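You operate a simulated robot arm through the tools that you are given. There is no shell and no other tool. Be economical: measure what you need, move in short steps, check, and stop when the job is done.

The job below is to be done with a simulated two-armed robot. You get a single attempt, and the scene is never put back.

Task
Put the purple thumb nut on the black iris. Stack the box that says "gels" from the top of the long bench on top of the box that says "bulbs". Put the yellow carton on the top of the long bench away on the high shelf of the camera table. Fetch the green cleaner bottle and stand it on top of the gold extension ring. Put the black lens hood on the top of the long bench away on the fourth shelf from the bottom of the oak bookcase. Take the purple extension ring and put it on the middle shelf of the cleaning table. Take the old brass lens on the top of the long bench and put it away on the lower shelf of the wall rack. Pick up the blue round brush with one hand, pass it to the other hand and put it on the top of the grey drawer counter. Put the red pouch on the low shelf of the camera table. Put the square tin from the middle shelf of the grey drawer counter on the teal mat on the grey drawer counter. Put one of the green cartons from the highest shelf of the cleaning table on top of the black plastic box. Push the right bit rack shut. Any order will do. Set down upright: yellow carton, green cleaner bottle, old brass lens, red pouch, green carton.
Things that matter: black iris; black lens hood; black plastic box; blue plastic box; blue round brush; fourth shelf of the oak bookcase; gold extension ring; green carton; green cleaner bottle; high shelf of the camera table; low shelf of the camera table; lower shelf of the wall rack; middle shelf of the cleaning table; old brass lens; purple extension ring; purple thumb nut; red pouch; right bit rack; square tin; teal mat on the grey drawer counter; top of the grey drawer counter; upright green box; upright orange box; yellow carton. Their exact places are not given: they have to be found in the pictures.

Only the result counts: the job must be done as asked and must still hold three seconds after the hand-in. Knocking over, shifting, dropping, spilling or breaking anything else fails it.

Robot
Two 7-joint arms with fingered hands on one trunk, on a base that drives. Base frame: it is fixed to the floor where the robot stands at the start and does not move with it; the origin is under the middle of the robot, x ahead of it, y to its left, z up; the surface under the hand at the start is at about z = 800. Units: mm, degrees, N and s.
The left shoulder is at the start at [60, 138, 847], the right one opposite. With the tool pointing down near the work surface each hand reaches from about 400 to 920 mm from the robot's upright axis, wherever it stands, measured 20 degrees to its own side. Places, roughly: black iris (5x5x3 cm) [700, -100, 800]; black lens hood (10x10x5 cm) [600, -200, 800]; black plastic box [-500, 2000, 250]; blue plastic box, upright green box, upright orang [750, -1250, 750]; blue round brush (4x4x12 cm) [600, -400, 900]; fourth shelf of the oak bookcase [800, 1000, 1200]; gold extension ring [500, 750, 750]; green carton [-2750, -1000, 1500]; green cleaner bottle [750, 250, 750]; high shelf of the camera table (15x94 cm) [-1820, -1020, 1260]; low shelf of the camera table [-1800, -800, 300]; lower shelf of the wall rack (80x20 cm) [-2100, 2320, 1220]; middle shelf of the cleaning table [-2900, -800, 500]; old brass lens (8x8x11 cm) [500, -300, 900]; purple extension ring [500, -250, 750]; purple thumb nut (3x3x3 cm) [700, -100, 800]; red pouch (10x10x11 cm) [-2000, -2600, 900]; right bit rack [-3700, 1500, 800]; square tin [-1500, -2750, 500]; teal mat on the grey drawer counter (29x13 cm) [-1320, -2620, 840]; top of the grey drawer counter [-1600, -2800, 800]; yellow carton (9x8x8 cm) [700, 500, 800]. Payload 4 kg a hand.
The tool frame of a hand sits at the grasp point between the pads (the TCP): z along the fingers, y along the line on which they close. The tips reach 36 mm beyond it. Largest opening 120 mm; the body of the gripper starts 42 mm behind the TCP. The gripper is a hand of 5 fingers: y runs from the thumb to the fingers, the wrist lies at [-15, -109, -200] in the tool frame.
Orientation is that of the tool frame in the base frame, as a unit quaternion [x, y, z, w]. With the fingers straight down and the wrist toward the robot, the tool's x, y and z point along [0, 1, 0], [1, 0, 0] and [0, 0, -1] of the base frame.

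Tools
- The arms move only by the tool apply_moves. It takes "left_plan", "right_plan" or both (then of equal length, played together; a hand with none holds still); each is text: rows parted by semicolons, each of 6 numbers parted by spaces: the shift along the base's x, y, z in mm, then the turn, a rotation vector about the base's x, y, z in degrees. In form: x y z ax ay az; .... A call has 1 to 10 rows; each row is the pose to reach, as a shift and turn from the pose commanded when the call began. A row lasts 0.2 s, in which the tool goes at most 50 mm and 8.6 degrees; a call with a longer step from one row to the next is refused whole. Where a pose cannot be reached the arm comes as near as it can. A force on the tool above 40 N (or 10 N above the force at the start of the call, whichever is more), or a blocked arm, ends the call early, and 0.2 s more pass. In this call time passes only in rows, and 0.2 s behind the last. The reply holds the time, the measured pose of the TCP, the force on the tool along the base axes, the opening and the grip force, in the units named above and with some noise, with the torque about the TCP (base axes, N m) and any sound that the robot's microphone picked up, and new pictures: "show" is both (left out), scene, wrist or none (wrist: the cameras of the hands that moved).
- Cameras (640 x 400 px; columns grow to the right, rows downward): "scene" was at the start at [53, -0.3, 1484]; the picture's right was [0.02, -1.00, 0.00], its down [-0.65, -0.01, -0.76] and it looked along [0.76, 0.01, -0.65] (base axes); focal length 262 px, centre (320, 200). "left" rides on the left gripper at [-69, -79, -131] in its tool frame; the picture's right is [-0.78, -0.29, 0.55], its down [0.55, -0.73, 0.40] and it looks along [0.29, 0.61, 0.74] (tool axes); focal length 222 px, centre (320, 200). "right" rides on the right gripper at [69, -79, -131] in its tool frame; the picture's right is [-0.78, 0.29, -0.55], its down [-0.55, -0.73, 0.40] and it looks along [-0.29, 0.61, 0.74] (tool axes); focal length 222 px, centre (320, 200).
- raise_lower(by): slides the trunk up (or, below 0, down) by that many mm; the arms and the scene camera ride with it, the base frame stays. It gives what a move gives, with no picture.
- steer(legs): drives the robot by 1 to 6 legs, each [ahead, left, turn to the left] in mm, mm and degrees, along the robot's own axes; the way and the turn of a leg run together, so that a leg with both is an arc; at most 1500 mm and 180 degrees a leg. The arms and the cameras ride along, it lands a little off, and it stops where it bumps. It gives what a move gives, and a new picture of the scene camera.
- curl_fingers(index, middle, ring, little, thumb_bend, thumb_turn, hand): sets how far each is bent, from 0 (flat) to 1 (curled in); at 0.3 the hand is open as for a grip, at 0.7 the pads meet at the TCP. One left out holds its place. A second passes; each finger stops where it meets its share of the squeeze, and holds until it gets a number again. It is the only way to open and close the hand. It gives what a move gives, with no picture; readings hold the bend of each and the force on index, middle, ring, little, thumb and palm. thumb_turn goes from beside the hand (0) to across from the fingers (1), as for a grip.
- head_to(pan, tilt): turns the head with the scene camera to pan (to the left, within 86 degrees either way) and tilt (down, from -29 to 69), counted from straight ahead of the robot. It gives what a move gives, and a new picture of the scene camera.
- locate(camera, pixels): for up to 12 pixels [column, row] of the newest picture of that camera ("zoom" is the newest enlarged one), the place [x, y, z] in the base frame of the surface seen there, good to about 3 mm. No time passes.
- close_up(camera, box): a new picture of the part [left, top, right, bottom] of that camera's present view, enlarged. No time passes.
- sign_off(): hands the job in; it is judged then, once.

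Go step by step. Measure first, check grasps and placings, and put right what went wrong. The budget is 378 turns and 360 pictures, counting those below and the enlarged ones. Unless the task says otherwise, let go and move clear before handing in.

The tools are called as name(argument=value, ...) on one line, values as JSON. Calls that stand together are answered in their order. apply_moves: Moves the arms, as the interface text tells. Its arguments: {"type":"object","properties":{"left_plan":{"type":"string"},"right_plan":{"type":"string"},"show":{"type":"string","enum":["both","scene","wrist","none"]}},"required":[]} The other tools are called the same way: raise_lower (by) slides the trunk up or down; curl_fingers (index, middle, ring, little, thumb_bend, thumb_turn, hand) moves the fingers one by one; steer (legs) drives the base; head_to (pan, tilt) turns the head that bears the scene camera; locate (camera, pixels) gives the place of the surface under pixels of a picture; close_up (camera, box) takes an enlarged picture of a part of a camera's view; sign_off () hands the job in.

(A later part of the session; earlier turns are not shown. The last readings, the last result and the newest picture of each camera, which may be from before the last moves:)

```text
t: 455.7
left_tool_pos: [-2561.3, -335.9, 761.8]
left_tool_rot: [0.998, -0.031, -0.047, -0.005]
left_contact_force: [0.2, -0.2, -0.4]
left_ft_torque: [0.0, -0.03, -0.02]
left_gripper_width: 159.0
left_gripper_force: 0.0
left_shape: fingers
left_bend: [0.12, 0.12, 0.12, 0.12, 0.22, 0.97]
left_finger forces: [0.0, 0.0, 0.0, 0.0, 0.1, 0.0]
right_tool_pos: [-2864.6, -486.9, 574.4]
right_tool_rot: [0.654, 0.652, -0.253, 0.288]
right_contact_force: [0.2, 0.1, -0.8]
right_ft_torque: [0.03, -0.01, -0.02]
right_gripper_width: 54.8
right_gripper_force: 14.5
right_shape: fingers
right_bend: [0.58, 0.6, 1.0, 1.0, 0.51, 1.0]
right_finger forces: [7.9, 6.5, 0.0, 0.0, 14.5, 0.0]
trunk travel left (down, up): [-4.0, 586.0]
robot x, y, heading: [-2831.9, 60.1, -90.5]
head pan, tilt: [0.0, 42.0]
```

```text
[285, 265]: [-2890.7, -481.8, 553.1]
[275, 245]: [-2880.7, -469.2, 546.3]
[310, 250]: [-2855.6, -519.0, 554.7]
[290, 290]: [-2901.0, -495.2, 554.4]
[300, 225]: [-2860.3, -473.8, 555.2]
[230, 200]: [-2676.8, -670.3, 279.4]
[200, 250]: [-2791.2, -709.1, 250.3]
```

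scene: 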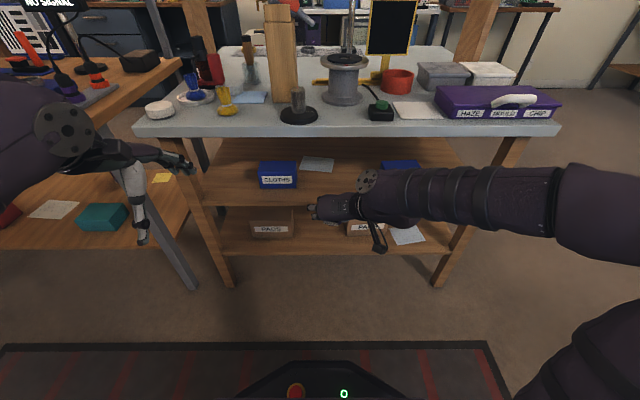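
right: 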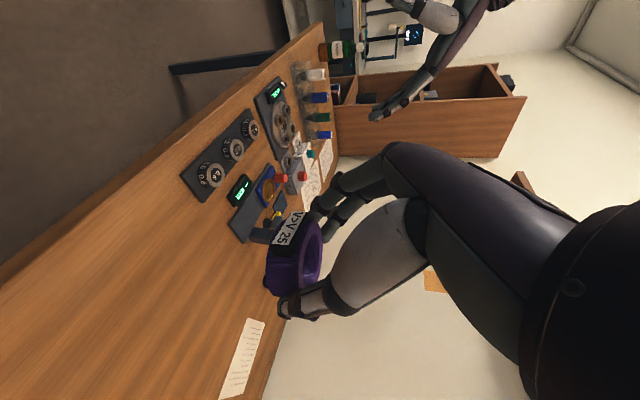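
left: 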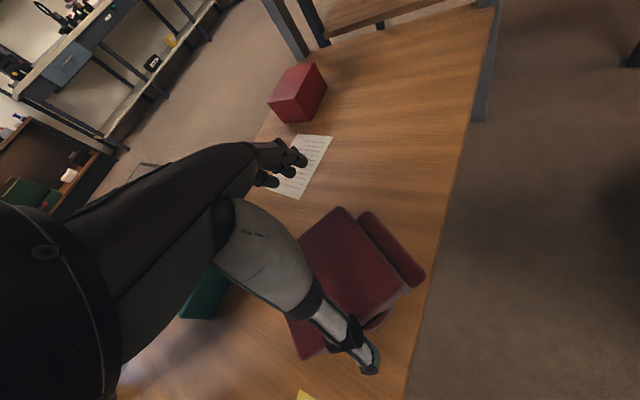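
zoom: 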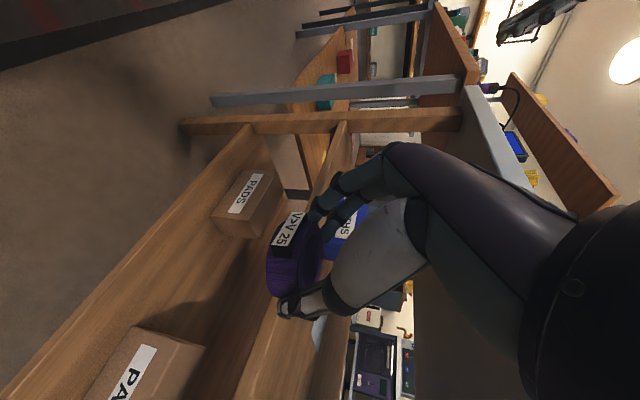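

Ring is level (top ≈555). Extend 155 mm into the shelf, then lower.

apply_moves(right_plan="0 -40 0 0 0 0; 0 -80 0 0 0 0; 0 -120 0 0 0 0; 0 -155 0 0 0 0; 0 -155 -8 0 0 0; 0 -155 -14 0 0 0; 0 -155 -18 0 0 0; 0 -155 -22 0 0 0", show="wrist")

locate(camera="right", pixels=[[285, 265], [275, 245], [310, 250], [290, 290], [300, 225], [240, 240], [255, 330]])

```text
t: 457.5
left_tool_pos: [-2562.3, -336.8, 761.9]
left_tool_rot: [0.998, -0.031, -0.048, -0.005]
left_contact_force: [-0.4, 0.6, 0.9]
left_ft_torque: [0.0, 0.01, 0.0]
left_gripper_width: 158.7
left_gripper_force: 0.1
left_shape: fingers
left_bend: [0.12, 0.12, 0.12, 0.12, 0.22, 0.97]
left_finger forces: [0.0, 0.0, 0.1, 0.0, 0.0, 0.0]
right_tool_pos: [-2866.3, -642.8, 552.5]
right_tool_rot: [0.654, 0.653, -0.252, 0.288]
right_contact_force: [0.0, 0.4, -1.9]
right_ft_torque: [-0.01, 0.01, -0.01]
right_gripper_width: 55.0
right_gripper_force: 15.3
right_shape: fingers
right_bend: [0.58, 0.6, 1.0, 1.0, 0.51, 1.0]
right_finger forces: [7.9, 6.7, 0.0, 0.0, 14.6, 0.1]
trunk travel left (down, up): [-4.0, 586.0]
robot x, y, heading: [-2834.0, 58.8, -90.4]
head pan, tilt: [0.0, 42.0]
```

right: 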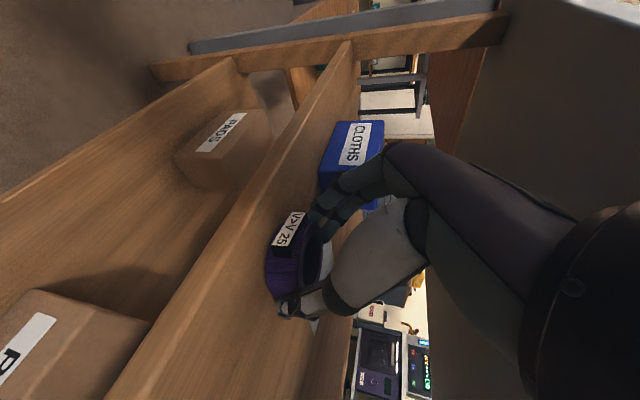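

```text
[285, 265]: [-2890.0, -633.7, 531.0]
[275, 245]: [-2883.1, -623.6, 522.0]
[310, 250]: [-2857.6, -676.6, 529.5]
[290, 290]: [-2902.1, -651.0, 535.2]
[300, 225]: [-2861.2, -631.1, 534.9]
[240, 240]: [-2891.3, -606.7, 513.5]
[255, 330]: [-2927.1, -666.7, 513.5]
```

apply_moves(right_plan="0 -3 -2 0 0 0; 0 -3 -4 0 0 0; 0 -3 -6 0 0 0", show="none")

```text
t: 458.3
left_tool_pos: [-2562.6, -335.2, 762.7]
left_tool_rot: [0.998, -0.03, -0.047, -0.006]
left_contact_force: [0.5, 0.1, 0.6]
left_ft_torque: [-0.01, -0.01, -0.01]
left_gripper_width: 158.8
left_gripper_force: 0.0
left_shape: fingers
left_bend: [0.12, 0.12, 0.12, 0.12, 0.22, 0.97]
left_finger forces: [0.0, 0.1, 0.0, 0.0, 0.0, 0.1]
right_tool_pos: [-2865.5, -645.6, 547.9]
right_tool_rot: [0.654, 0.653, -0.253, 0.288]
right_contact_force: [-0.3, 1.0, 4.3]
right_ft_torque: [-0.06, -0.11, -0.01]
right_gripper_width: 55.0
right_gripper_force: 14.9
right_shape: fingers
right_bend: [0.58, 0.6, 1.0, 1.0, 0.51, 1.0]
right_finger forces: [8.4, 6.7, 0.1, 0.0, 15.4, 0.0]
trunk travel left (down, up): [-4.0, 586.0]
robot x, y, heading: [-2829.0, 54.5, -90.2]
head pan, tilt: [0.0, 42.0]
```

Contact. Release and look.

curl_fingers(hand="right", index=0.42, middle=0.42, thumb_bend=0.38)

apply_moves(right_plan="0 0 10 0 0 0; 0 20 30 0 0 0; 0 60 40 0 0 0; 0 100 45 0 0 0; 0 145 45 0 0 0; 0 190 45 0 0 0", show="wrist")

```text
t: 459.3
left_tool_pos: [-2561.6, -336.1, 760.8]
left_tool_rot: [0.998, -0.031, -0.047, -0.007]
left_contact_force: [0.7, -0.7, -0.5]
left_ft_torque: [-0.01, 0.02, 0.0]
left_gripper_width: 158.9
left_gripper_force: 0.0
left_shape: fingers
left_bend: [0.12, 0.12, 0.12, 0.12, 0.22, 0.97]
left_finger forces: [0.0, 0.1, 0.0, 0.1, 0.1, 0.0]
right_tool_pos: [-2867.3, -645.4, 547.1]
right_tool_rot: [0.654, 0.652, -0.253, 0.288]
right_contact_force: [0.2, 0.0, 1.1]
right_ft_torque: [0.0, -0.03, 0.0]
right_gripper_width: 89.4
right_gripper_force: 0.2
right_shape: fingers
right_bend: [0.42, 0.42, 1.0, 1.0, 0.38, 0.98]
right_finger forces: [0.1, 0.0, 0.0, 0.1, 0.1, 0.0]
trunk travel left (down, up): [-4.0, 586.0]
robot x, y, heading: [-2835.1, 55.9, -90.4]
head pan, tilt: [0.0, 42.0]
```

```text
t: 460.7
left_tool_pos: [-2562.3, -337.0, 762.0]
left_tool_rot: [0.998, -0.031, -0.046, -0.006]
left_contact_force: [-0.1, 0.2, 0.0]
left_ft_torque: [0.03, -0.02, -0.03]
left_gripper_width: 158.9
left_gripper_force: 0.0
left_shape: fingers
left_bend: [0.12, 0.12, 0.12, 0.12, 0.22, 0.97]
left_finger forces: [0.0, 0.0, 0.0, 0.1, 0.1, 0.0]
right_tool_pos: [-2867.9, -458.5, 589.0]
right_tool_rot: [0.655, 0.652, -0.253, 0.286]
right_contact_force: [0.8, 0.7, 0.3]
right_ft_torque: [0.01, -0.02, -0.05]
right_gripper_width: 89.6
right_gripper_force: 0.3
right_shape: fingers
right_bend: [0.42, 0.42, 1.0, 1.0, 0.38, 0.98]
right_finger forces: [0.1, 0.1, 0.0, 0.0, 0.0, 0.0]
trunk travel left (down, up): [-4.0, 586.0]
robot x, y, heading: [-2830.5, 55.5, -90.4]
head pan, tilt: [0.0, 42.0]
```

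right: 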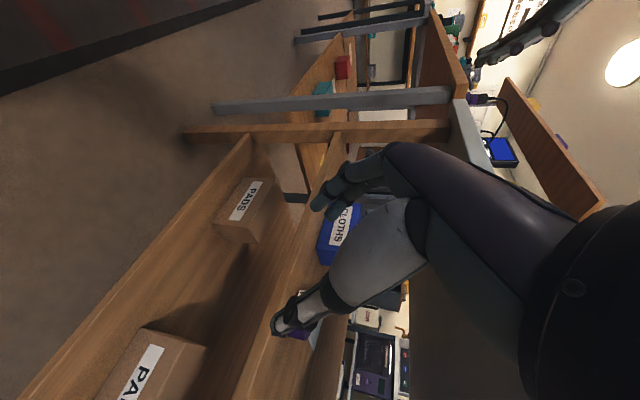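

Ring is left on the shelf. Back off, raise the trunk and look at the green cartons.

steer(legs=[[-250, 0, 0]])

raise_lower(by=400)

raise_lower(by=186)

head_to(pan=0, tilt=12)

```text
t: 462.5
left_tool_pos: [-2558.0, -84.2, 762.2]
left_tool_rot: [0.998, -0.028, -0.047, -0.006]
left_contact_force: [-0.5, 0.5, 0.3]
left_ft_torque: [-0.02, -0.01, -0.05]
left_gripper_width: 159.0
left_gripper_force: 0.1
left_shape: fingers
left_bend: [0.12, 0.12, 0.12, 0.12, 0.22, 0.97]
left_finger forces: [0.0, 0.0, 0.0, 0.0, 0.1, 0.0]
right_tool_pos: [-2862.5, -208.2, 591.9]
right_tool_rot: [0.652, 0.654, -0.252, 0.289]
right_contact_force: [0.0, -0.1, 0.3]
right_ft_torque: [-0.03, 0.01, -0.01]
right_gripper_width: 89.6
right_gripper_force: 0.0
right_shape: fingers
right_bend: [0.42, 0.42, 1.0, 1.0, 0.38, 0.98]
right_finger forces: [0.0, 0.1, 0.1, 0.0, 0.0, 0.1]
trunk travel left (down, up): [-4.0, 586.0]
robot x, y, heading: [-2832.7, 306.7, -90.1]
head pan, tilt: [0.0, 42.0]
```

scene: 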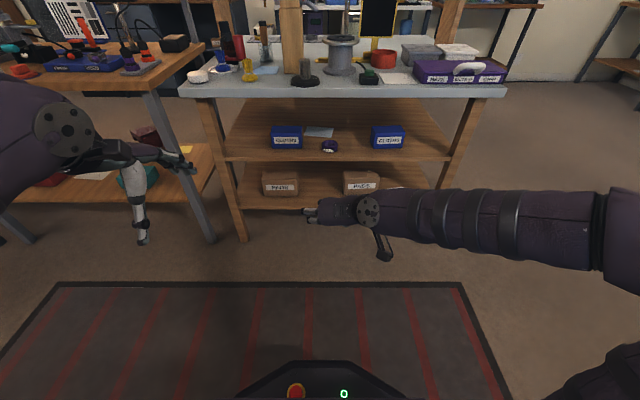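

```text
t: 466.3
left_tool_pos: [-2559.6, -84.0, 1162.8]
left_tool_rot: [0.998, -0.028, -0.047, -0.006]
left_contact_force: [0.1, 0.9, 0.7]
left_ft_torque: [0.02, 0.0, 0.04]
left_gripper_width: 158.9
left_gripper_force: 0.2
left_shape: fingers
left_bend: [0.12, 0.12, 0.12, 0.12, 0.22, 0.97]
left_finger forces: [0.0, 0.0, 0.1, 0.0, 0.0, 0.0]
right_tool_pos: [-2863.3, -207.7, 991.2]
right_tool_rot: [0.651, 0.655, -0.252, 0.29]
right_contact_force: [-0.4, -0.5, -0.3]
right_ft_torque: [0.0, -0.04, 0.0]
right_gripper_width: 89.7
right_gripper_force: 0.1
right_shape: fingers
right_bend: [0.42, 0.42, 1.0, 1.0, 0.38, 0.98]
right_finger forces: [0.0, 0.1, 0.0, 0.1, 0.1, 0.0]
trunk travel left (down, up): [-404.0, 186.0]
robot x, y, heading: [-2834.8, 298.3, -90.0]
head pan, tilt: [0.0, 42.0]
```

```text
t: 468.4
left_tool_pos: [-2559.6, -83.4, 1347.2]
left_tool_rot: [0.999, -0.027, -0.047, -0.006]
left_contact_force: [0.8, 0.5, 0.6]
left_ft_torque: [-0.01, -0.02, 0.02]
left_gripper_width: 158.6
left_gripper_force: 0.1
left_shape: fingers
left_bend: [0.12, 0.12, 0.12, 0.12, 0.22, 0.97]
left_finger forces: [0.0, 0.0, 0.1, 0.0, 0.0, 0.0]
right_tool_pos: [-2863.5, -207.0, 1176.6]
right_tool_rot: [0.652, 0.654, -0.251, 0.289]
right_contact_force: [-0.9, -0.1, 0.9]
right_ft_torque: [0.01, -0.02, 0.01]
right_gripper_width: 89.7
right_gripper_force: 0.0
right_shape: fingers
right_bend: [0.42, 0.42, 1.0, 1.0, 0.38, 0.98]
right_finger forces: [0.0, 0.0, 0.0, 0.0, 0.0, 0.1]
trunk travel left (down, up): [-590.0, 0.0]
robot x, y, heading: [-2829.8, 305.3, -90.0]
head pan, tilt: [0.0, 42.0]
```

```text
t: 469.3
left_tool_pos: [-2560.3, -82.1, 1348.3]
left_tool_rot: [0.999, -0.027, -0.047, -0.006]
left_contact_force: [0.6, -0.5, -1.0]
left_ft_torque: [0.01, 0.0, -0.03]
left_gripper_width: 158.9
left_gripper_force: 0.0
left_shape: fingers
left_bend: [0.12, 0.12, 0.12, 0.12, 0.22, 0.97]
left_finger forces: [0.0, 0.1, 0.0, 0.0, 0.0, 0.0]
right_tool_pos: [-2863.3, -207.2, 1177.9]
right_tool_rot: [0.651, 0.655, -0.252, 0.289]
right_contact_force: [-0.4, -0.2, -0.1]
right_ft_torque: [0.0, -0.03, 0.02]
right_gripper_width: 89.7
right_gripper_force: 0.2
right_shape: fingers
right_bend: [0.42, 0.42, 1.0, 1.0, 0.38, 0.98]
right_finger forces: [0.0, 0.0, 0.0, 0.1, 0.0, 0.0]
trunk travel left (down, up): [-590.0, 0.0]
robot x, y, heading: [-2833.0, 307.9, -89.8]
head pan, tilt: [0.0, 12.0]
```

scene: 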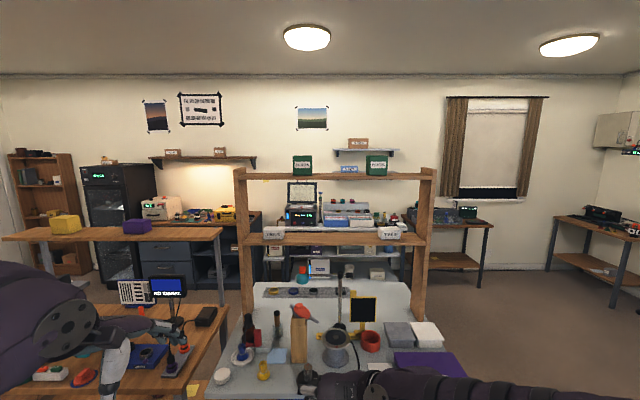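

The ring sits on the middle shelf (seen at (330,147)). Now measure the green cartons on the top shelf.

close_up(camera="scene", box=[270, 130, 430, 200])

locate(camera="zoom", pixels=[[93, 85], [160, 85], [93, 155], [160, 160], [128, 120], [395, 85], [460, 85], [395, 160], [460, 160], [250, 175], [250, 190], [50, 178]])

```text
4.00 times, centred on (350, 165) of scene
```

zoom: 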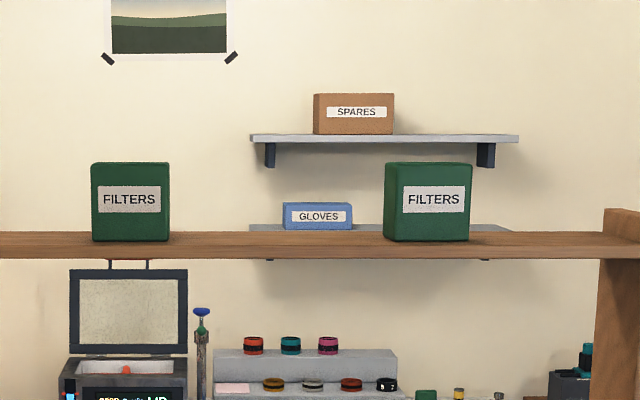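

```text
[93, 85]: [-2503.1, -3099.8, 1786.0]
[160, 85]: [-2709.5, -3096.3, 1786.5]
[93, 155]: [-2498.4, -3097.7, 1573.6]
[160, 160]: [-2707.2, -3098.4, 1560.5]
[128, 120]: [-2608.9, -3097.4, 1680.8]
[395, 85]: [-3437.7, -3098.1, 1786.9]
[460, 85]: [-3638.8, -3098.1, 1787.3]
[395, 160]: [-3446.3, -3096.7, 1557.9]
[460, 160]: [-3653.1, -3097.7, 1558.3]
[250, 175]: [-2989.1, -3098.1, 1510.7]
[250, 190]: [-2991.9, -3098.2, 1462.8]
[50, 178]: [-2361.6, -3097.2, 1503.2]
```

locate(camera="zoom", pixels=[[95, 170], [166, 170], [95, 235], [166, 235], [130, 220], [390, 170], [468, 172], [390, 235], [465, 235], [250, 245], [250, 256], [130, 243]])

```text
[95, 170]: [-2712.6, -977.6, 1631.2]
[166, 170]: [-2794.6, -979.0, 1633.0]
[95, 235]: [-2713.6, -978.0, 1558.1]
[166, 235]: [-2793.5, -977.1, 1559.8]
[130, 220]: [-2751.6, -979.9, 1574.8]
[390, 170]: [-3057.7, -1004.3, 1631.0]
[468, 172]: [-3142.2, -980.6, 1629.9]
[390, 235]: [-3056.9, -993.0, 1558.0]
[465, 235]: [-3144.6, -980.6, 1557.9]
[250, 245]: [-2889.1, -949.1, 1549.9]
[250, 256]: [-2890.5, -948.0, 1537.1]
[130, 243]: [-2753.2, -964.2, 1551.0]
```

Left carton: x -2710…-2797, front y -978, z 1552–1640. I'll grasp it horizontally from the front with the right hand: pitch the hand up and raise it.

apply_moves(right_plan="0 0 45 -8.5 0 0; 0 0 90 -17 0 0; 0 0 135 -25.5 0 0; 0 0 180 -34 0 0; 0 0 225 -42.5 0 0; 0 -20 270 -51 0 0; 0 -40 310 -58 0 0; 0 -60 350 -58 0 0; 0 -70 385 -58 0 0", show="none")

curl_fingers(hand="right", index=0.28, middle=0.28, ring=0.28, little=0.28, thumb_bend=0.28, thumb_turn=1)

```text
t: 471.3
left_tool_pos: [-2559.7, -83.3, 1348.0]
left_tool_rot: [0.998, -0.028, -0.047, -0.006]
left_contact_force: [0.6, -0.6, 0.1]
left_ft_torque: [-0.03, 0.0, 0.03]
left_gripper_width: 158.9
left_gripper_force: 0.0
left_shape: fingers
left_bend: [0.12, 0.12, 0.12, 0.12, 0.22, 0.97]
left_finger forces: [0.0, 0.0, 0.0, 0.0, 0.0, 0.0]
right_tool_pos: [-2864.5, -278.5, 1559.7]
right_tool_rot: [0.43, 0.45, -0.537, 0.569]
right_contact_force: [-0.4, 0.0, -0.2]
right_ft_torque: [0.0, -0.01, 0.0]
right_gripper_width: 89.9
right_gripper_force: 0.1
right_shape: fingers
right_bend: [0.42, 0.42, 1.0, 1.0, 0.38, 0.98]
right_finger forces: [0.0, 0.1, 0.0, 0.0, 0.1, 0.0]
right hand out of reach, approached as far as the arm can: row 2, 3
trunk travel left (down, up): [-590.0, 0.0]
robot x, y, heading: [-2831.6, 302.9, -90.3]
head pan, tilt: [0.0, 12.0]
```

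```text
t: 472.3
left_tool_pos: [-2558.6, -81.9, 1348.0]
left_tool_rot: [0.998, -0.028, -0.047, -0.006]
left_contact_force: [-0.5, -0.2, -0.1]
left_ft_torque: [0.0, 0.02, -0.01]
left_gripper_width: 158.7
left_gripper_force: 0.1
left_shape: fingers
left_bend: [0.12, 0.12, 0.12, 0.12, 0.22, 0.97]
left_finger forces: [0.1, 0.0, 0.1, 0.1, 0.0, 0.0]
right_tool_pos: [-2863.3, -278.6, 1559.3]
right_tool_rot: [0.43, 0.451, -0.537, 0.568]
right_contact_force: [0.0, 0.5, 0.7]
right_ft_torque: [-0.02, 0.03, 0.01]
right_gripper_width: 124.3
right_gripper_force: 0.0
right_shape: fingers
right_bend: [0.28, 0.28, 0.28, 0.28, 0.28, 0.97]
right_finger forces: [0.0, 0.1, 0.0, 0.1, 0.0, 0.1]
trunk travel left (down, up): [-590.0, 0.0]
robot x, y, heading: [-2833.1, 308.6, -89.7]
head pan, tilt: [0.0, 12.0]
```

steer(legs=[[0, 110, 0], [500, 0, 0]])

close_up(camera="right", box=[0, 0, 640, 400])

locate(camera="zoom", pixels=[[272, 348], [330, 190], [250, 250], [280, 280], [300, 230], [240, 300], [310, 270]])

```text
t: 476.1
left_tool_pos: [-2450.2, -587.1, 1347.9]
left_tool_rot: [0.998, -0.031, -0.047, -0.007]
left_contact_force: [0.1, 0.2, 1.0]
left_ft_torque: [0.04, -0.01, 0.05]
left_gripper_width: 159.0
left_gripper_force: 0.0
left_shape: fingers
left_bend: [0.12, 0.12, 0.12, 0.12, 0.22, 0.97]
left_finger forces: [0.0, 0.1, 0.1, 0.0, 0.0, 0.0]
right_tool_pos: [-2755.6, -780.7, 1557.7]
right_tool_rot: [0.432, 0.449, -0.538, 0.567]
right_contact_force: [-0.9, -0.5, -0.3]
right_ft_torque: [-0.01, -0.02, 0.01]
right_gripper_width: 124.5
right_gripper_force: 0.1
right_shape: fingers
right_bend: [0.28, 0.28, 0.28, 0.28, 0.28, 0.97]
right_finger forces: [0.0, 0.0, 0.0, 0.0, 0.0, 0.1]
trunk travel left (down, up): [-590.0, 0.0]
robot x, y, heading: [-2721.5, -192.2, -90.2]
head pan, tilt: [0.0, 12.0]
```

scene: 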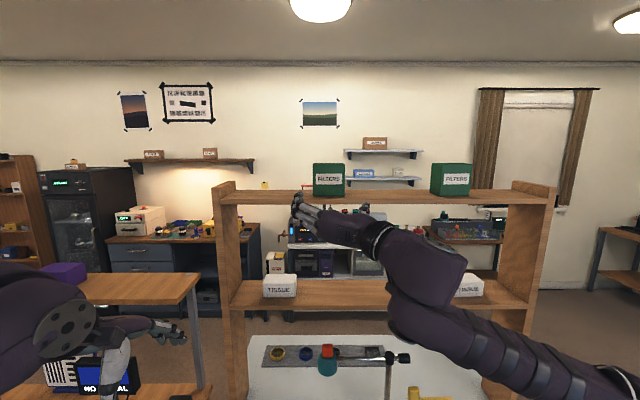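

```text
1.00 times, centred on (320, 200) of right (not enlarged: the box is as wide or as high as the picture)
```

zoom: 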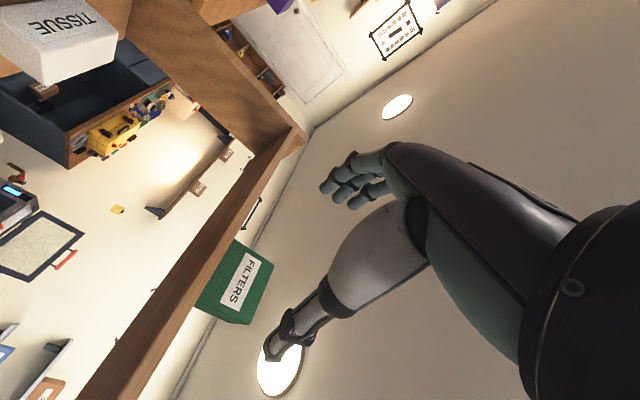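

```text
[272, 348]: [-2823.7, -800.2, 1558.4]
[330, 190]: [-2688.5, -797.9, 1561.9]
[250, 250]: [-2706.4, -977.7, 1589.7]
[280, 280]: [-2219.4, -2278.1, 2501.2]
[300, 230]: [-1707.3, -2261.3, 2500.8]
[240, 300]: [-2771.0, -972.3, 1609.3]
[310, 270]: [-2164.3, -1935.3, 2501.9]
```

Thumb x -2824 and fingers x -2688 straddle the carton (-2753). Raise 34 mm and advance.

apply_moves(right_plan="2 0 34 0 0 0; 2 -45 36 0 0 0; 2 -90 36 0 0 0; 2 -135 36 0 0 0; 2 -180 36 0 0 0; 2 -222 36 0 0 0", show="wrist")

locate(camera="right", pixels=[[272, 348], [330, 190], [250, 250], [300, 290], [300, 250], [240, 300]])

```text
t: 477.5
left_tool_pos: [-2447.9, -588.9, 1346.9]
left_tool_rot: [0.998, -0.031, -0.048, -0.006]
left_contact_force: [1.5, -0.1, 0.8]
left_ft_torque: [0.03, 0.06, -0.01]
left_gripper_width: 158.7
left_gripper_force: 0.0
left_shape: fingers
left_bend: [0.12, 0.12, 0.12, 0.12, 0.22, 0.97]
left_finger forces: [0.0, 0.0, 0.0, 0.0, 0.0, 0.0]
right_tool_pos: [-2751.6, -1001.9, 1592.5]
right_tool_rot: [0.433, 0.448, -0.535, 0.57]
right_contact_force: [-4.2, -3.9, -5.6]
right_ft_torque: [-0.45, 0.01, 0.37]
right_gripper_width: 124.9
right_gripper_force: 0.1
right_shape: fingers
right_bend: [0.28, 0.28, 0.28, 0.28, 0.28, 0.97]
right_finger forces: [0.0, 0.0, 0.0, 0.1, 0.0, 0.0]
trunk travel left (down, up): [-590.0, 0.0]
robot x, y, heading: [-2720.5, -198.2, -90.2]
head pan, tilt: [0.0, 12.0]
```

right: 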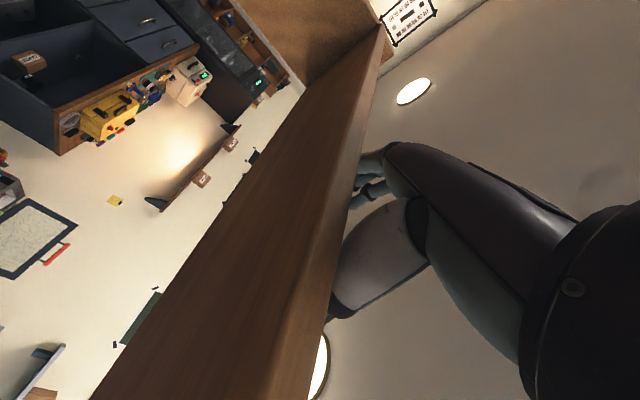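

```text
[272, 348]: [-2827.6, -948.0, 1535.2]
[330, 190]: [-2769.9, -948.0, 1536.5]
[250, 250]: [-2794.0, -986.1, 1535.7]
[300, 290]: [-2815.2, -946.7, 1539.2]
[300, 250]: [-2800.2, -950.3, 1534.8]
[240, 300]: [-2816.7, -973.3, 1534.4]
```

close_up(camera="scene", box=[250, 110, 450, 260])

locate(camera="zoom", pixels=[[300, 170], [240, 160], [200, 170], [250, 215], [290, 205], [330, 230], [255, 140], [270, 240]])

```text
2.67 times, centred on (350, 185) of scene
```

zoom: 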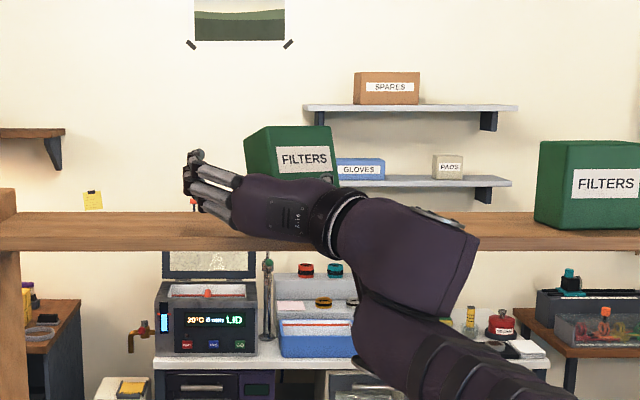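

```text
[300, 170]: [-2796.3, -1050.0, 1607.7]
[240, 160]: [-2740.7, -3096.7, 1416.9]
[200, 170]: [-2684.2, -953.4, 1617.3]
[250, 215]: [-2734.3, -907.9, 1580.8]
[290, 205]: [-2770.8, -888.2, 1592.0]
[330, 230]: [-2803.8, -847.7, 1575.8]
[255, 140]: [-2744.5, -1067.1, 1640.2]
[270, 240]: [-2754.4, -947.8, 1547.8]
```

The carton got pushed back and rotated (front now y≈-1050…-1080, near the shelf's rear edge). Withdraw straight back at once and re-measure.

apply_moves(right_plan="0 20 0 0 0 0; 0 60 0 0 0 0; 0 105 0 0 0 0; 0 150 0 0 0 0; 0 195 -5 0 0 0; 0 235 -35 0 0 0; 0 260 -75 0 0 0; 0 270 -120 0 0 0", show="none")

close_up(camera="scene", box=[270, 130, 400, 220])

locate(camera="zoom", pixels=[[200, 140], [240, 200], [280, 150], [360, 150], [360, 230], [300, 240], [250, 120], [340, 120], [190, 230], [420, 262], [330, 200]])

```text
t: 479.3
left_tool_pos: [-2448.8, -585.7, 1347.5]
left_tool_rot: [0.998, -0.032, -0.047, -0.006]
left_contact_force: [1.8, -0.9, 0.2]
left_ft_torque: [0.0, 0.02, 0.02]
left_gripper_width: 159.0
left_gripper_force: 0.0
left_shape: fingers
left_bend: [0.12, 0.12, 0.12, 0.12, 0.22, 0.97]
left_finger forces: [0.0, 0.0, 0.1, 0.1, 0.0, 0.0]
right_tool_pos: [-2753.2, -733.1, 1473.1]
right_tool_rot: [0.432, 0.448, -0.539, 0.567]
right_contact_force: [0.5, -0.2, 0.5]
right_ft_torque: [-0.04, -0.01, -0.01]
right_gripper_width: 124.9
right_gripper_force: 0.1
right_shape: fingers
right_bend: [0.28, 0.28, 0.28, 0.28, 0.28, 0.97]
right_finger forces: [0.1, 0.0, 0.0, 0.0, 0.0, 0.1]
trunk travel left (down, up): [-590.0, 0.0]
robot x, y, heading: [-2719.9, -191.8, -90.3]
head pan, tilt: [0.0, 12.0]
```

```text
4.44 times, centred on (335, 175) of scene
```

zoom: 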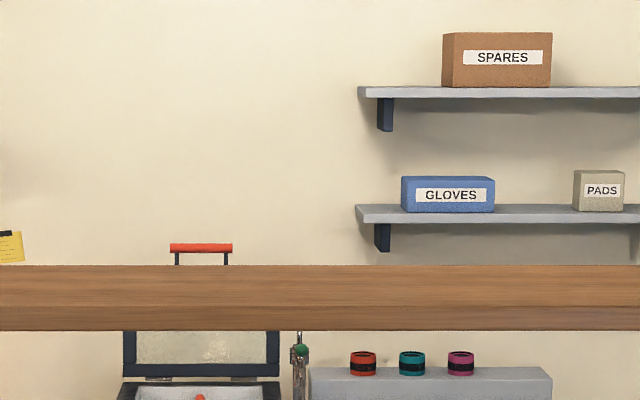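

```text
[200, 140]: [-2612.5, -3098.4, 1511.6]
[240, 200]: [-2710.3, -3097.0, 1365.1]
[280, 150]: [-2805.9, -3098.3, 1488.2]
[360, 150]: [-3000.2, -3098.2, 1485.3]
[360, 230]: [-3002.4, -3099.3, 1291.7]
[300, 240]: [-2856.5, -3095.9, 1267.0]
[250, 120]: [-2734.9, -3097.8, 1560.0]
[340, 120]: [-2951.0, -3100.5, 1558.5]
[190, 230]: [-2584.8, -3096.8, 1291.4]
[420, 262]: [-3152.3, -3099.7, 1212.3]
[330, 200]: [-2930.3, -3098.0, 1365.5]
```

The carton fell off behind the shelf. Find it.

head_to(pan=0, tilt=35)

```text
t: 480.1
left_tool_pos: [-2449.8, -585.9, 1348.4]
left_tool_rot: [0.998, -0.031, -0.047, -0.006]
left_contact_force: [-0.2, -0.2, 0.8]
left_ft_torque: [-0.01, 0.01, 0.03]
left_gripper_width: 159.0
left_gripper_force: 0.0
left_shape: fingers
left_bend: [0.12, 0.12, 0.12, 0.12, 0.22, 0.97]
left_finger forces: [0.0, 0.0, 0.0, 0.0, 0.0, 0.1]
right_tool_pos: [-2753.8, -732.4, 1474.5]
right_tool_rot: [0.431, 0.449, -0.539, 0.567]
right_contact_force: [0.4, 0.4, -0.1]
right_ft_torque: [-0.01, 0.02, 0.0]
right_gripper_width: 124.8
right_gripper_force: 0.1
right_shape: fingers
right_bend: [0.28, 0.28, 0.28, 0.28, 0.28, 0.97]
right_finger forces: [0.0, 0.0, 0.0, 0.0, 0.0, 0.0]
trunk travel left (down, up): [-590.0, 0.0]
robot x, y, heading: [-2720.8, -193.2, -90.5]
head pan, tilt: [0.0, 35.0]
```

scene: 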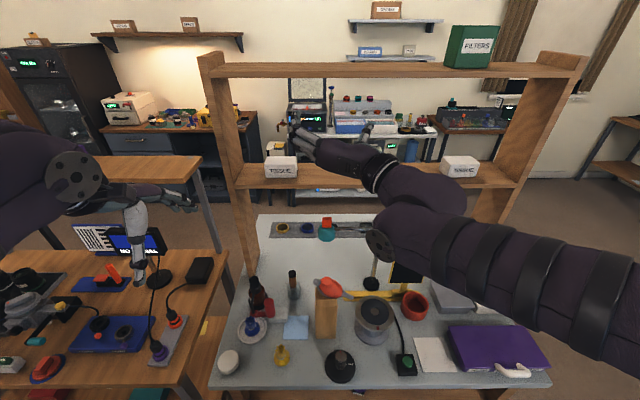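

locate(camera="scene", pixels=[[300, 218], [280, 240], [300, 212], [328, 228], [300, 205], [350, 222], [262, 215]])

close_up(camera="scene", box=[220, 140, 420, 280])

```text
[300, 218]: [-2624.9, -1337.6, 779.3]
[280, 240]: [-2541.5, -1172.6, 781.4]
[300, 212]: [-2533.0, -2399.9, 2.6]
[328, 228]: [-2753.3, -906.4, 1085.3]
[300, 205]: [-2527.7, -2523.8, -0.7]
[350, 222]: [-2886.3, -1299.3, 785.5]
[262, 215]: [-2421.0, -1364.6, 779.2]
```

```text
2.86 times, centred on (320, 210) of scene
```

zoom: 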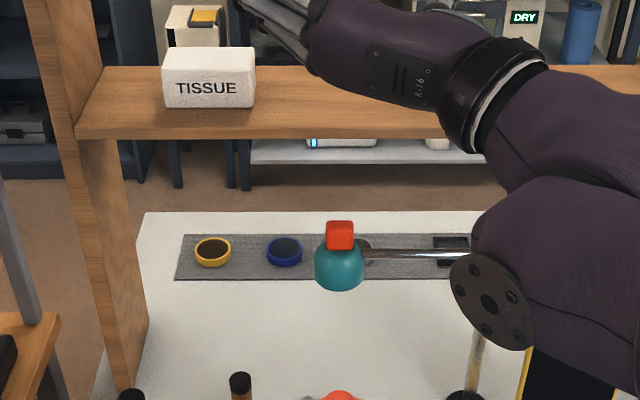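

steer(legs=[[-420, 0, 0]])

head_to(pan=-40, tilt=25)

```text
t: 482.8
left_tool_pos: [-2449.4, -157.5, 1348.6]
left_tool_rot: [0.998, -0.034, -0.047, -0.006]
left_contact_force: [-0.1, 0.6, 0.2]
left_ft_torque: [-0.01, -0.02, -0.01]
left_gripper_width: 158.8
left_gripper_force: 0.1
left_shape: fingers
left_bend: [0.12, 0.12, 0.12, 0.12, 0.22, 0.97]
left_finger forces: [0.0, 0.0, 0.1, 0.0, 0.1, 0.0]
right_tool_pos: [-2753.7, -302.0, 1474.1]
right_tool_rot: [0.432, 0.448, -0.54, 0.566]
right_contact_force: [-0.6, 0.0, 0.6]
right_ft_torque: [0.05, -0.02, -0.03]
right_gripper_width: 124.7
right_gripper_force: 0.0
right_shape: fingers
right_bend: [0.28, 0.28, 0.28, 0.28, 0.28, 0.97]
right_finger forces: [0.1, 0.0, 0.0, 0.1, 0.1, 0.0]
trunk travel left (down, up): [-590.0, 0.0]
robot x, y, heading: [-2716.0, 235.6, -90.5]
head pan, tilt: [0.0, 35.0]
```

scene: 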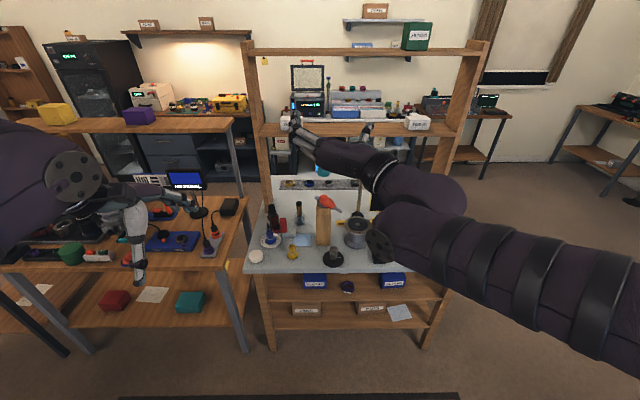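

```text
t: 483.9
left_tool_pos: [-2448.4, -158.2, 1346.2]
left_tool_rot: [0.998, -0.034, -0.047, -0.006]
left_contact_force: [-0.9, -0.6, -0.3]
left_ft_torque: [-0.01, -0.01, 0.01]
left_gripper_width: 158.7
left_gripper_force: 0.0
left_shape: fingers
left_bend: [0.12, 0.12, 0.12, 0.12, 0.22, 0.97]
left_finger forces: [0.1, 0.1, 0.0, 0.0, 0.0, 0.1]
right_tool_pos: [-2752.5, -303.1, 1474.1]
right_tool_rot: [0.433, 0.449, -0.54, 0.565]
right_contact_force: [-0.6, -0.9, -0.1]
right_ft_torque: [-0.02, -0.02, 0.0]
right_gripper_width: 124.8
right_gripper_force: 0.1
right_shape: fingers
right_bend: [0.28, 0.28, 0.28, 0.28, 0.28, 0.97]
right_finger forces: [0.0, 0.0, 0.0, 0.0, 0.1, 0.0]
trunk travel left (down, up): [-590.0, 0.0]
robot x, y, heading: [-2717.1, 232.8, -90.6]
head pan, tilt: [-40.0, 25.0]
```

scene: 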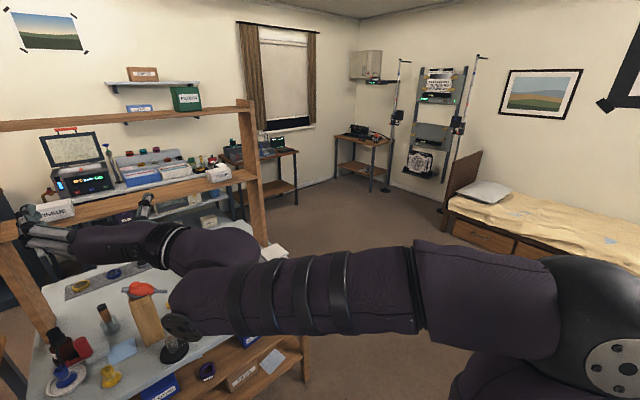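

Route round the west end of the cleaning table is free. Drive around to search its south side.

steer(legs=[[0, -1020, 0], [1500, 0, 0], [450, 0, 0]])

head_to(pan=80, tilt=35)

```text
t: 498.4
left_tool_pos: [-3493.5, -2081.6, 1347.3]
left_tool_rot: [0.998, -0.036, -0.047, -0.007]
left_contact_force: [-0.7, -0.4, -0.7]
left_ft_torque: [0.03, -0.01, 0.0]
left_gripper_width: 158.8
left_gripper_force: 0.1
left_shape: fingers
left_bend: [0.12, 0.12, 0.12, 0.12, 0.22, 0.97]
left_finger forces: [0.0, 0.0, 0.0, 0.0, 0.0, 0.1]
right_tool_pos: [-3798.8, -2225.0, 1474.4]
right_tool_rot: [0.434, 0.447, -0.542, 0.564]
right_contact_force: [0.0, -0.4, 0.1]
right_ft_torque: [-0.01, 0.02, -0.01]
right_gripper_width: 125.1
right_gripper_force: 0.1
right_shape: fingers
right_bend: [0.28, 0.28, 0.28, 0.28, 0.28, 0.97]
right_finger forces: [0.0, 0.1, 0.1, 0.1, 0.1, 0.0]
trunk travel left (down, up): [-590.0, 0.0]
robot x, y, heading: [-3761.2, -1684.8, -91.0]
head pan, tilt: [-40.0, 25.0]
```

scene: 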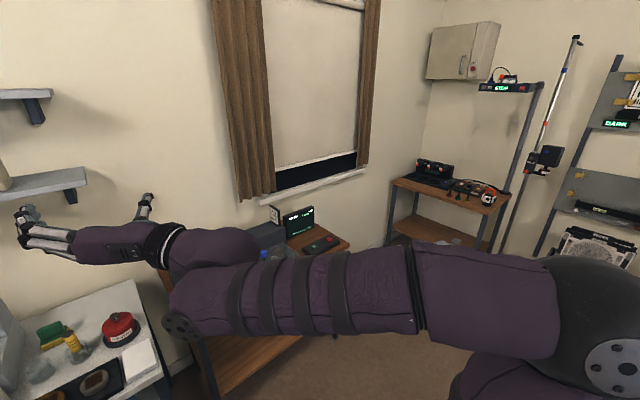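

```text
t: 500.4
left_tool_pos: [-3493.0, -2081.5, 1348.1]
left_tool_rot: [0.998, -0.036, -0.047, -0.006]
left_contact_force: [0.3, -0.7, -0.6]
left_ft_torque: [0.01, -0.01, 0.01]
left_gripper_width: 158.8
left_gripper_force: 0.1
left_shape: fingers
left_bend: [0.12, 0.12, 0.12, 0.12, 0.22, 0.97]
left_finger forces: [0.1, 0.0, 0.0, 0.1, 0.0, 0.0]
right_tool_pos: [-3797.8, -2224.8, 1474.7]
right_tool_rot: [0.433, 0.447, -0.542, 0.565]
right_contact_force: [0.9, -0.9, 0.0]
right_ft_torque: [0.0, -0.03, 0.02]
right_gripper_width: 124.9
right_gripper_force: 0.0
right_shape: fingers
right_bend: [0.28, 0.28, 0.28, 0.28, 0.28, 0.97]
right_finger forces: [0.0, 0.0, 0.1, 0.1, 0.0, 0.1]
trunk travel left (down, up): [-590.0, 0.0]
robot x, y, heading: [-3759.6, -1687.3, -91.0]
head pan, tilt: [80.0, 35.0]
```

scene: 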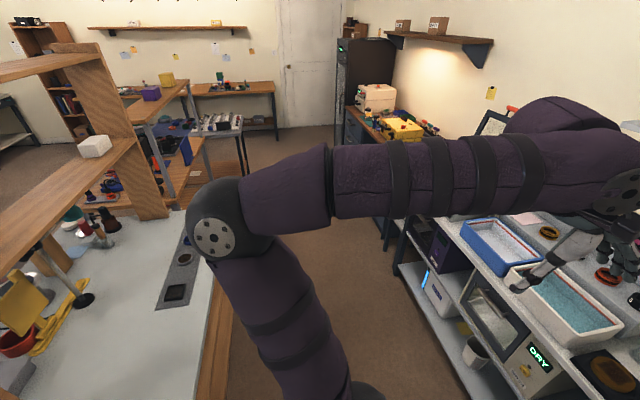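

steer(legs=[[0, 0, 91]])

head_to(pan=5, tilt=32)

```text
t: 504.6
left_tool_pos: [-3370.3, -1414.9, 1347.8]
left_tool_rot: [0.726, 0.686, -0.038, 0.03]
left_contact_force: [-0.1, 1.0, -0.1]
left_ft_torque: [0.0, -0.03, -0.01]
left_gripper_width: 158.9
left_gripper_force: 0.0
left_shape: fingers
left_bend: [0.12, 0.12, 0.12, 0.12, 0.22, 0.97]
left_finger forces: [0.0, 0.0, 0.0, 0.1, 0.1, 0.0]
right_tool_pos: [-3222.8, -1718.2, 1473.5]
right_tool_rot: [-0.013, 0.622, 0.021, 0.783]
right_contact_force: [-0.8, -0.2, 0.1]
right_ft_torque: [0.0, 0.0, -0.01]
right_gripper_width: 125.0
right_gripper_force: 0.0
right_shape: fingers
right_bend: [0.28, 0.28, 0.28, 0.28, 0.28, 0.97]
right_finger forces: [0.0, 0.0, 0.0, 0.0, 0.1, 0.0]
trunk travel left (down, up): [-590.0, 0.0]
robot x, y, heading: [-3763.4, -1688.2, -0.2]
head pan, tilt: [80.0, 35.0]
```

scene: 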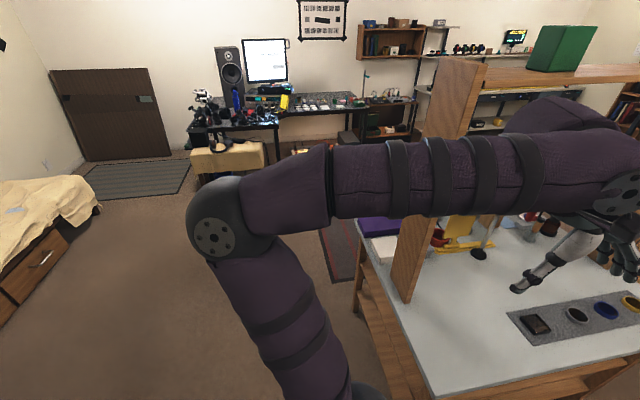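

```text
t: 506.1
left_tool_pos: [-3370.8, -1415.3, 1347.7]
left_tool_rot: [0.727, 0.685, -0.037, 0.029]
left_contact_force: [0.6, -0.1, -0.4]
left_ft_torque: [0.02, 0.03, 0.01]
left_gripper_width: 159.0
left_gripper_force: 0.0
left_shape: fingers
left_bend: [0.12, 0.12, 0.12, 0.12, 0.22, 0.97]
left_finger forces: [0.1, 0.0, 0.0, 0.1, 0.1, 0.0]
right_tool_pos: [-3223.5, -1718.6, 1474.7]
right_tool_rot: [-0.013, 0.622, 0.021, 0.782]
right_contact_force: [0.3, 0.0, -0.1]
right_ft_torque: [0.01, -0.03, 0.0]
right_gripper_width: 124.6
right_gripper_force: 0.1
right_shape: fingers
right_bend: [0.28, 0.28, 0.28, 0.28, 0.28, 0.97]
right_finger forces: [0.0, 0.0, 0.0, 0.0, 0.1, 0.0]
trunk travel left (down, up): [-590.0, 0.0]
robot x, y, heading: [-3761.3, -1690.3, -0.1]
head pan, tilt: [5.0, 32.0]
```

scene: 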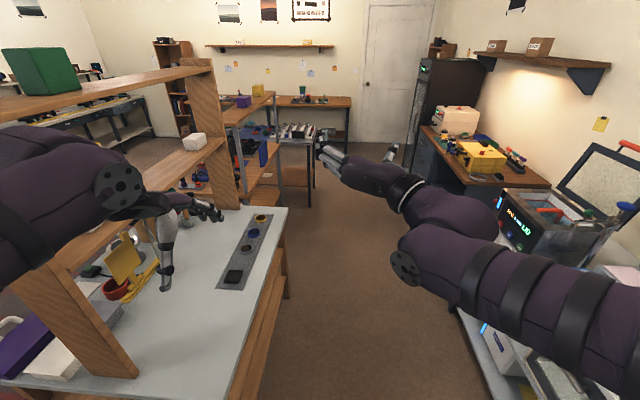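

close_up(camera="scene", box=[60, 180, 340, 400])

```text
1.82 times, centred on (200, 290) of scene
```

zoom: 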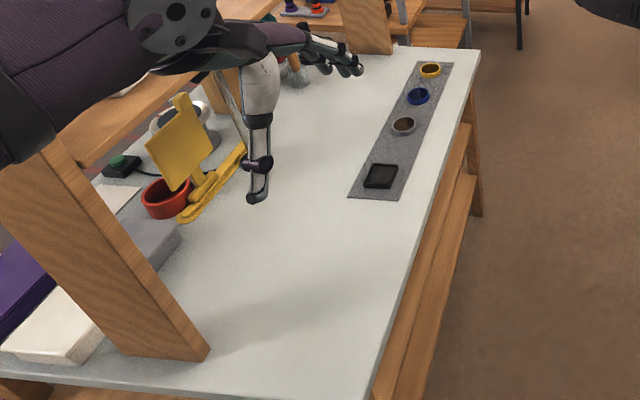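

steer(legs=[[0, -150, 0], [550, 0, 0]])

head_to(pan=10, tilt=50)

```text
t: 507.1
left_tool_pos: [-3370.3, -1469.5, 1349.6]
left_tool_rot: [0.726, 0.686, -0.036, 0.028]
left_contact_force: [0.3, -0.6, -0.3]
left_ft_torque: [0.13, 0.02, -0.04]
left_gripper_width: 158.9
left_gripper_force: 0.0
left_shape: fingers
left_bend: [0.12, 0.12, 0.12, 0.12, 0.22, 0.97]
left_finger forces: [0.0, 0.1, 0.1, 0.0, 0.0, 0.0]
right_tool_pos: [-3223.7, -1773.2, 1474.2]
right_tool_rot: [-0.012, 0.622, 0.024, 0.782]
right_contact_force: [-0.1, -1.2, 0.6]
right_ft_torque: [0.0, 0.01, 0.1]
right_gripper_width: 125.1
right_gripper_force: 0.0
right_shape: fingers
right_bend: [0.28, 0.28, 0.28, 0.28, 0.28, 0.97]
right_finger forces: [0.0, 0.0, 0.1, 0.1, 0.1, 0.0]
trunk travel left (down, up): [-590.0, 0.0]
robot x, y, heading: [-3760.5, -1738.6, -0.5]
head pan, tilt: [5.0, 32.0]
stopped in leg 1: the robot was blocked; the commanded pose is now the measured one
```

scene: 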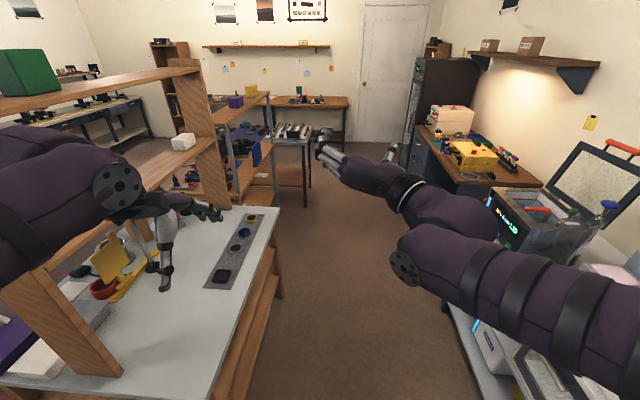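

```text
t: 507.9
left_tool_pos: [-3370.1, -1464.4, 1347.3]
left_tool_rot: [0.726, 0.686, -0.037, 0.028]
left_contact_force: [-0.1, -0.1, 0.2]
left_ft_torque: [0.0, 0.0, -0.02]
left_gripper_width: 158.9
left_gripper_force: 0.1
left_shape: fingers
left_bend: [0.12, 0.12, 0.12, 0.12, 0.22, 0.97]
left_finger forces: [0.0, 0.0, 0.0, 0.1, 0.1, 0.0]
right_tool_pos: [-3223.0, -1766.1, 1474.9]
right_tool_rot: [-0.014, 0.622, 0.022, 0.782]
right_contact_force: [-0.2, 0.4, 0.3]
right_ft_torque: [0.0, 0.03, 0.04]
right_gripper_width: 125.1
right_gripper_force: 0.0
right_shape: fingers
right_bend: [0.28, 0.28, 0.28, 0.28, 0.28, 0.97]
right_finger forces: [0.1, 0.1, 0.0, 0.0, 0.0, 0.1]
trunk travel left (down, up): [-590.0, 0.0]
robot x, y, heading: [-3760.5, -1737.7, -0.2]
head pan, tilt: [10.0, 50.0]
```

scene: 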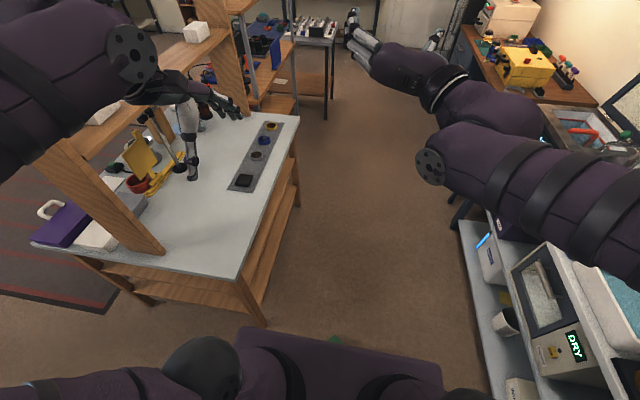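

locate(camera="scene", pixels=[[336, 338], [341, 339], [332, 340]])

head_to(pan=0, tilt=69)

```text
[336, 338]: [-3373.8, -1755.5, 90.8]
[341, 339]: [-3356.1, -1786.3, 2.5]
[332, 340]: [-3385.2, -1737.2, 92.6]
```

```text
t: 508.7
left_tool_pos: [-3371.1, -1464.5, 1347.3]
left_tool_rot: [0.725, 0.687, -0.037, 0.03]
left_contact_force: [0.4, -0.6, -1.1]
left_ft_torque: [0.03, 0.0, 0.0]
left_gripper_width: 159.0
left_gripper_force: 0.0
left_shape: fingers
left_bend: [0.12, 0.12, 0.12, 0.12, 0.22, 0.97]
left_finger forces: [0.1, 0.0, 0.0, 0.0, 0.0, 0.0]
right_tool_pos: [-3222.4, -1766.4, 1475.1]
right_tool_rot: [-0.014, 0.623, 0.022, 0.782]
right_contact_force: [0.7, 1.1, -0.4]
right_ft_torque: [-0.03, -0.03, 0.01]
right_gripper_width: 124.9
right_gripper_force: 0.1
right_shape: fingers
right_bend: [0.28, 0.28, 0.28, 0.28, 0.28, 0.97]
right_finger forces: [0.0, 0.1, 0.1, 0.0, 0.1, 0.0]
trunk travel left (down, up): [-590.0, 0.0]
robot x, y, heading: [-3759.6, -1734.8, -0.0]
head pan, tilt: [0.0, 68.8]
```

scene: 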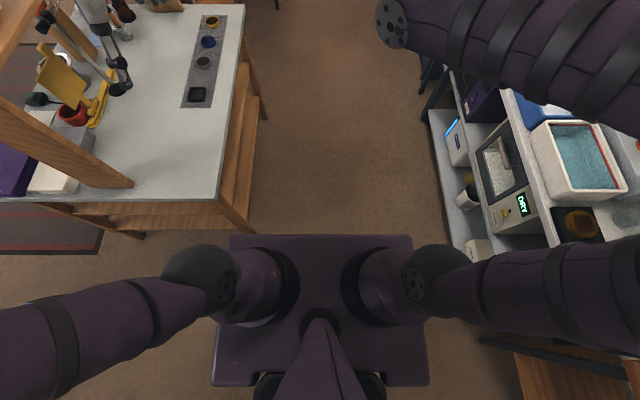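

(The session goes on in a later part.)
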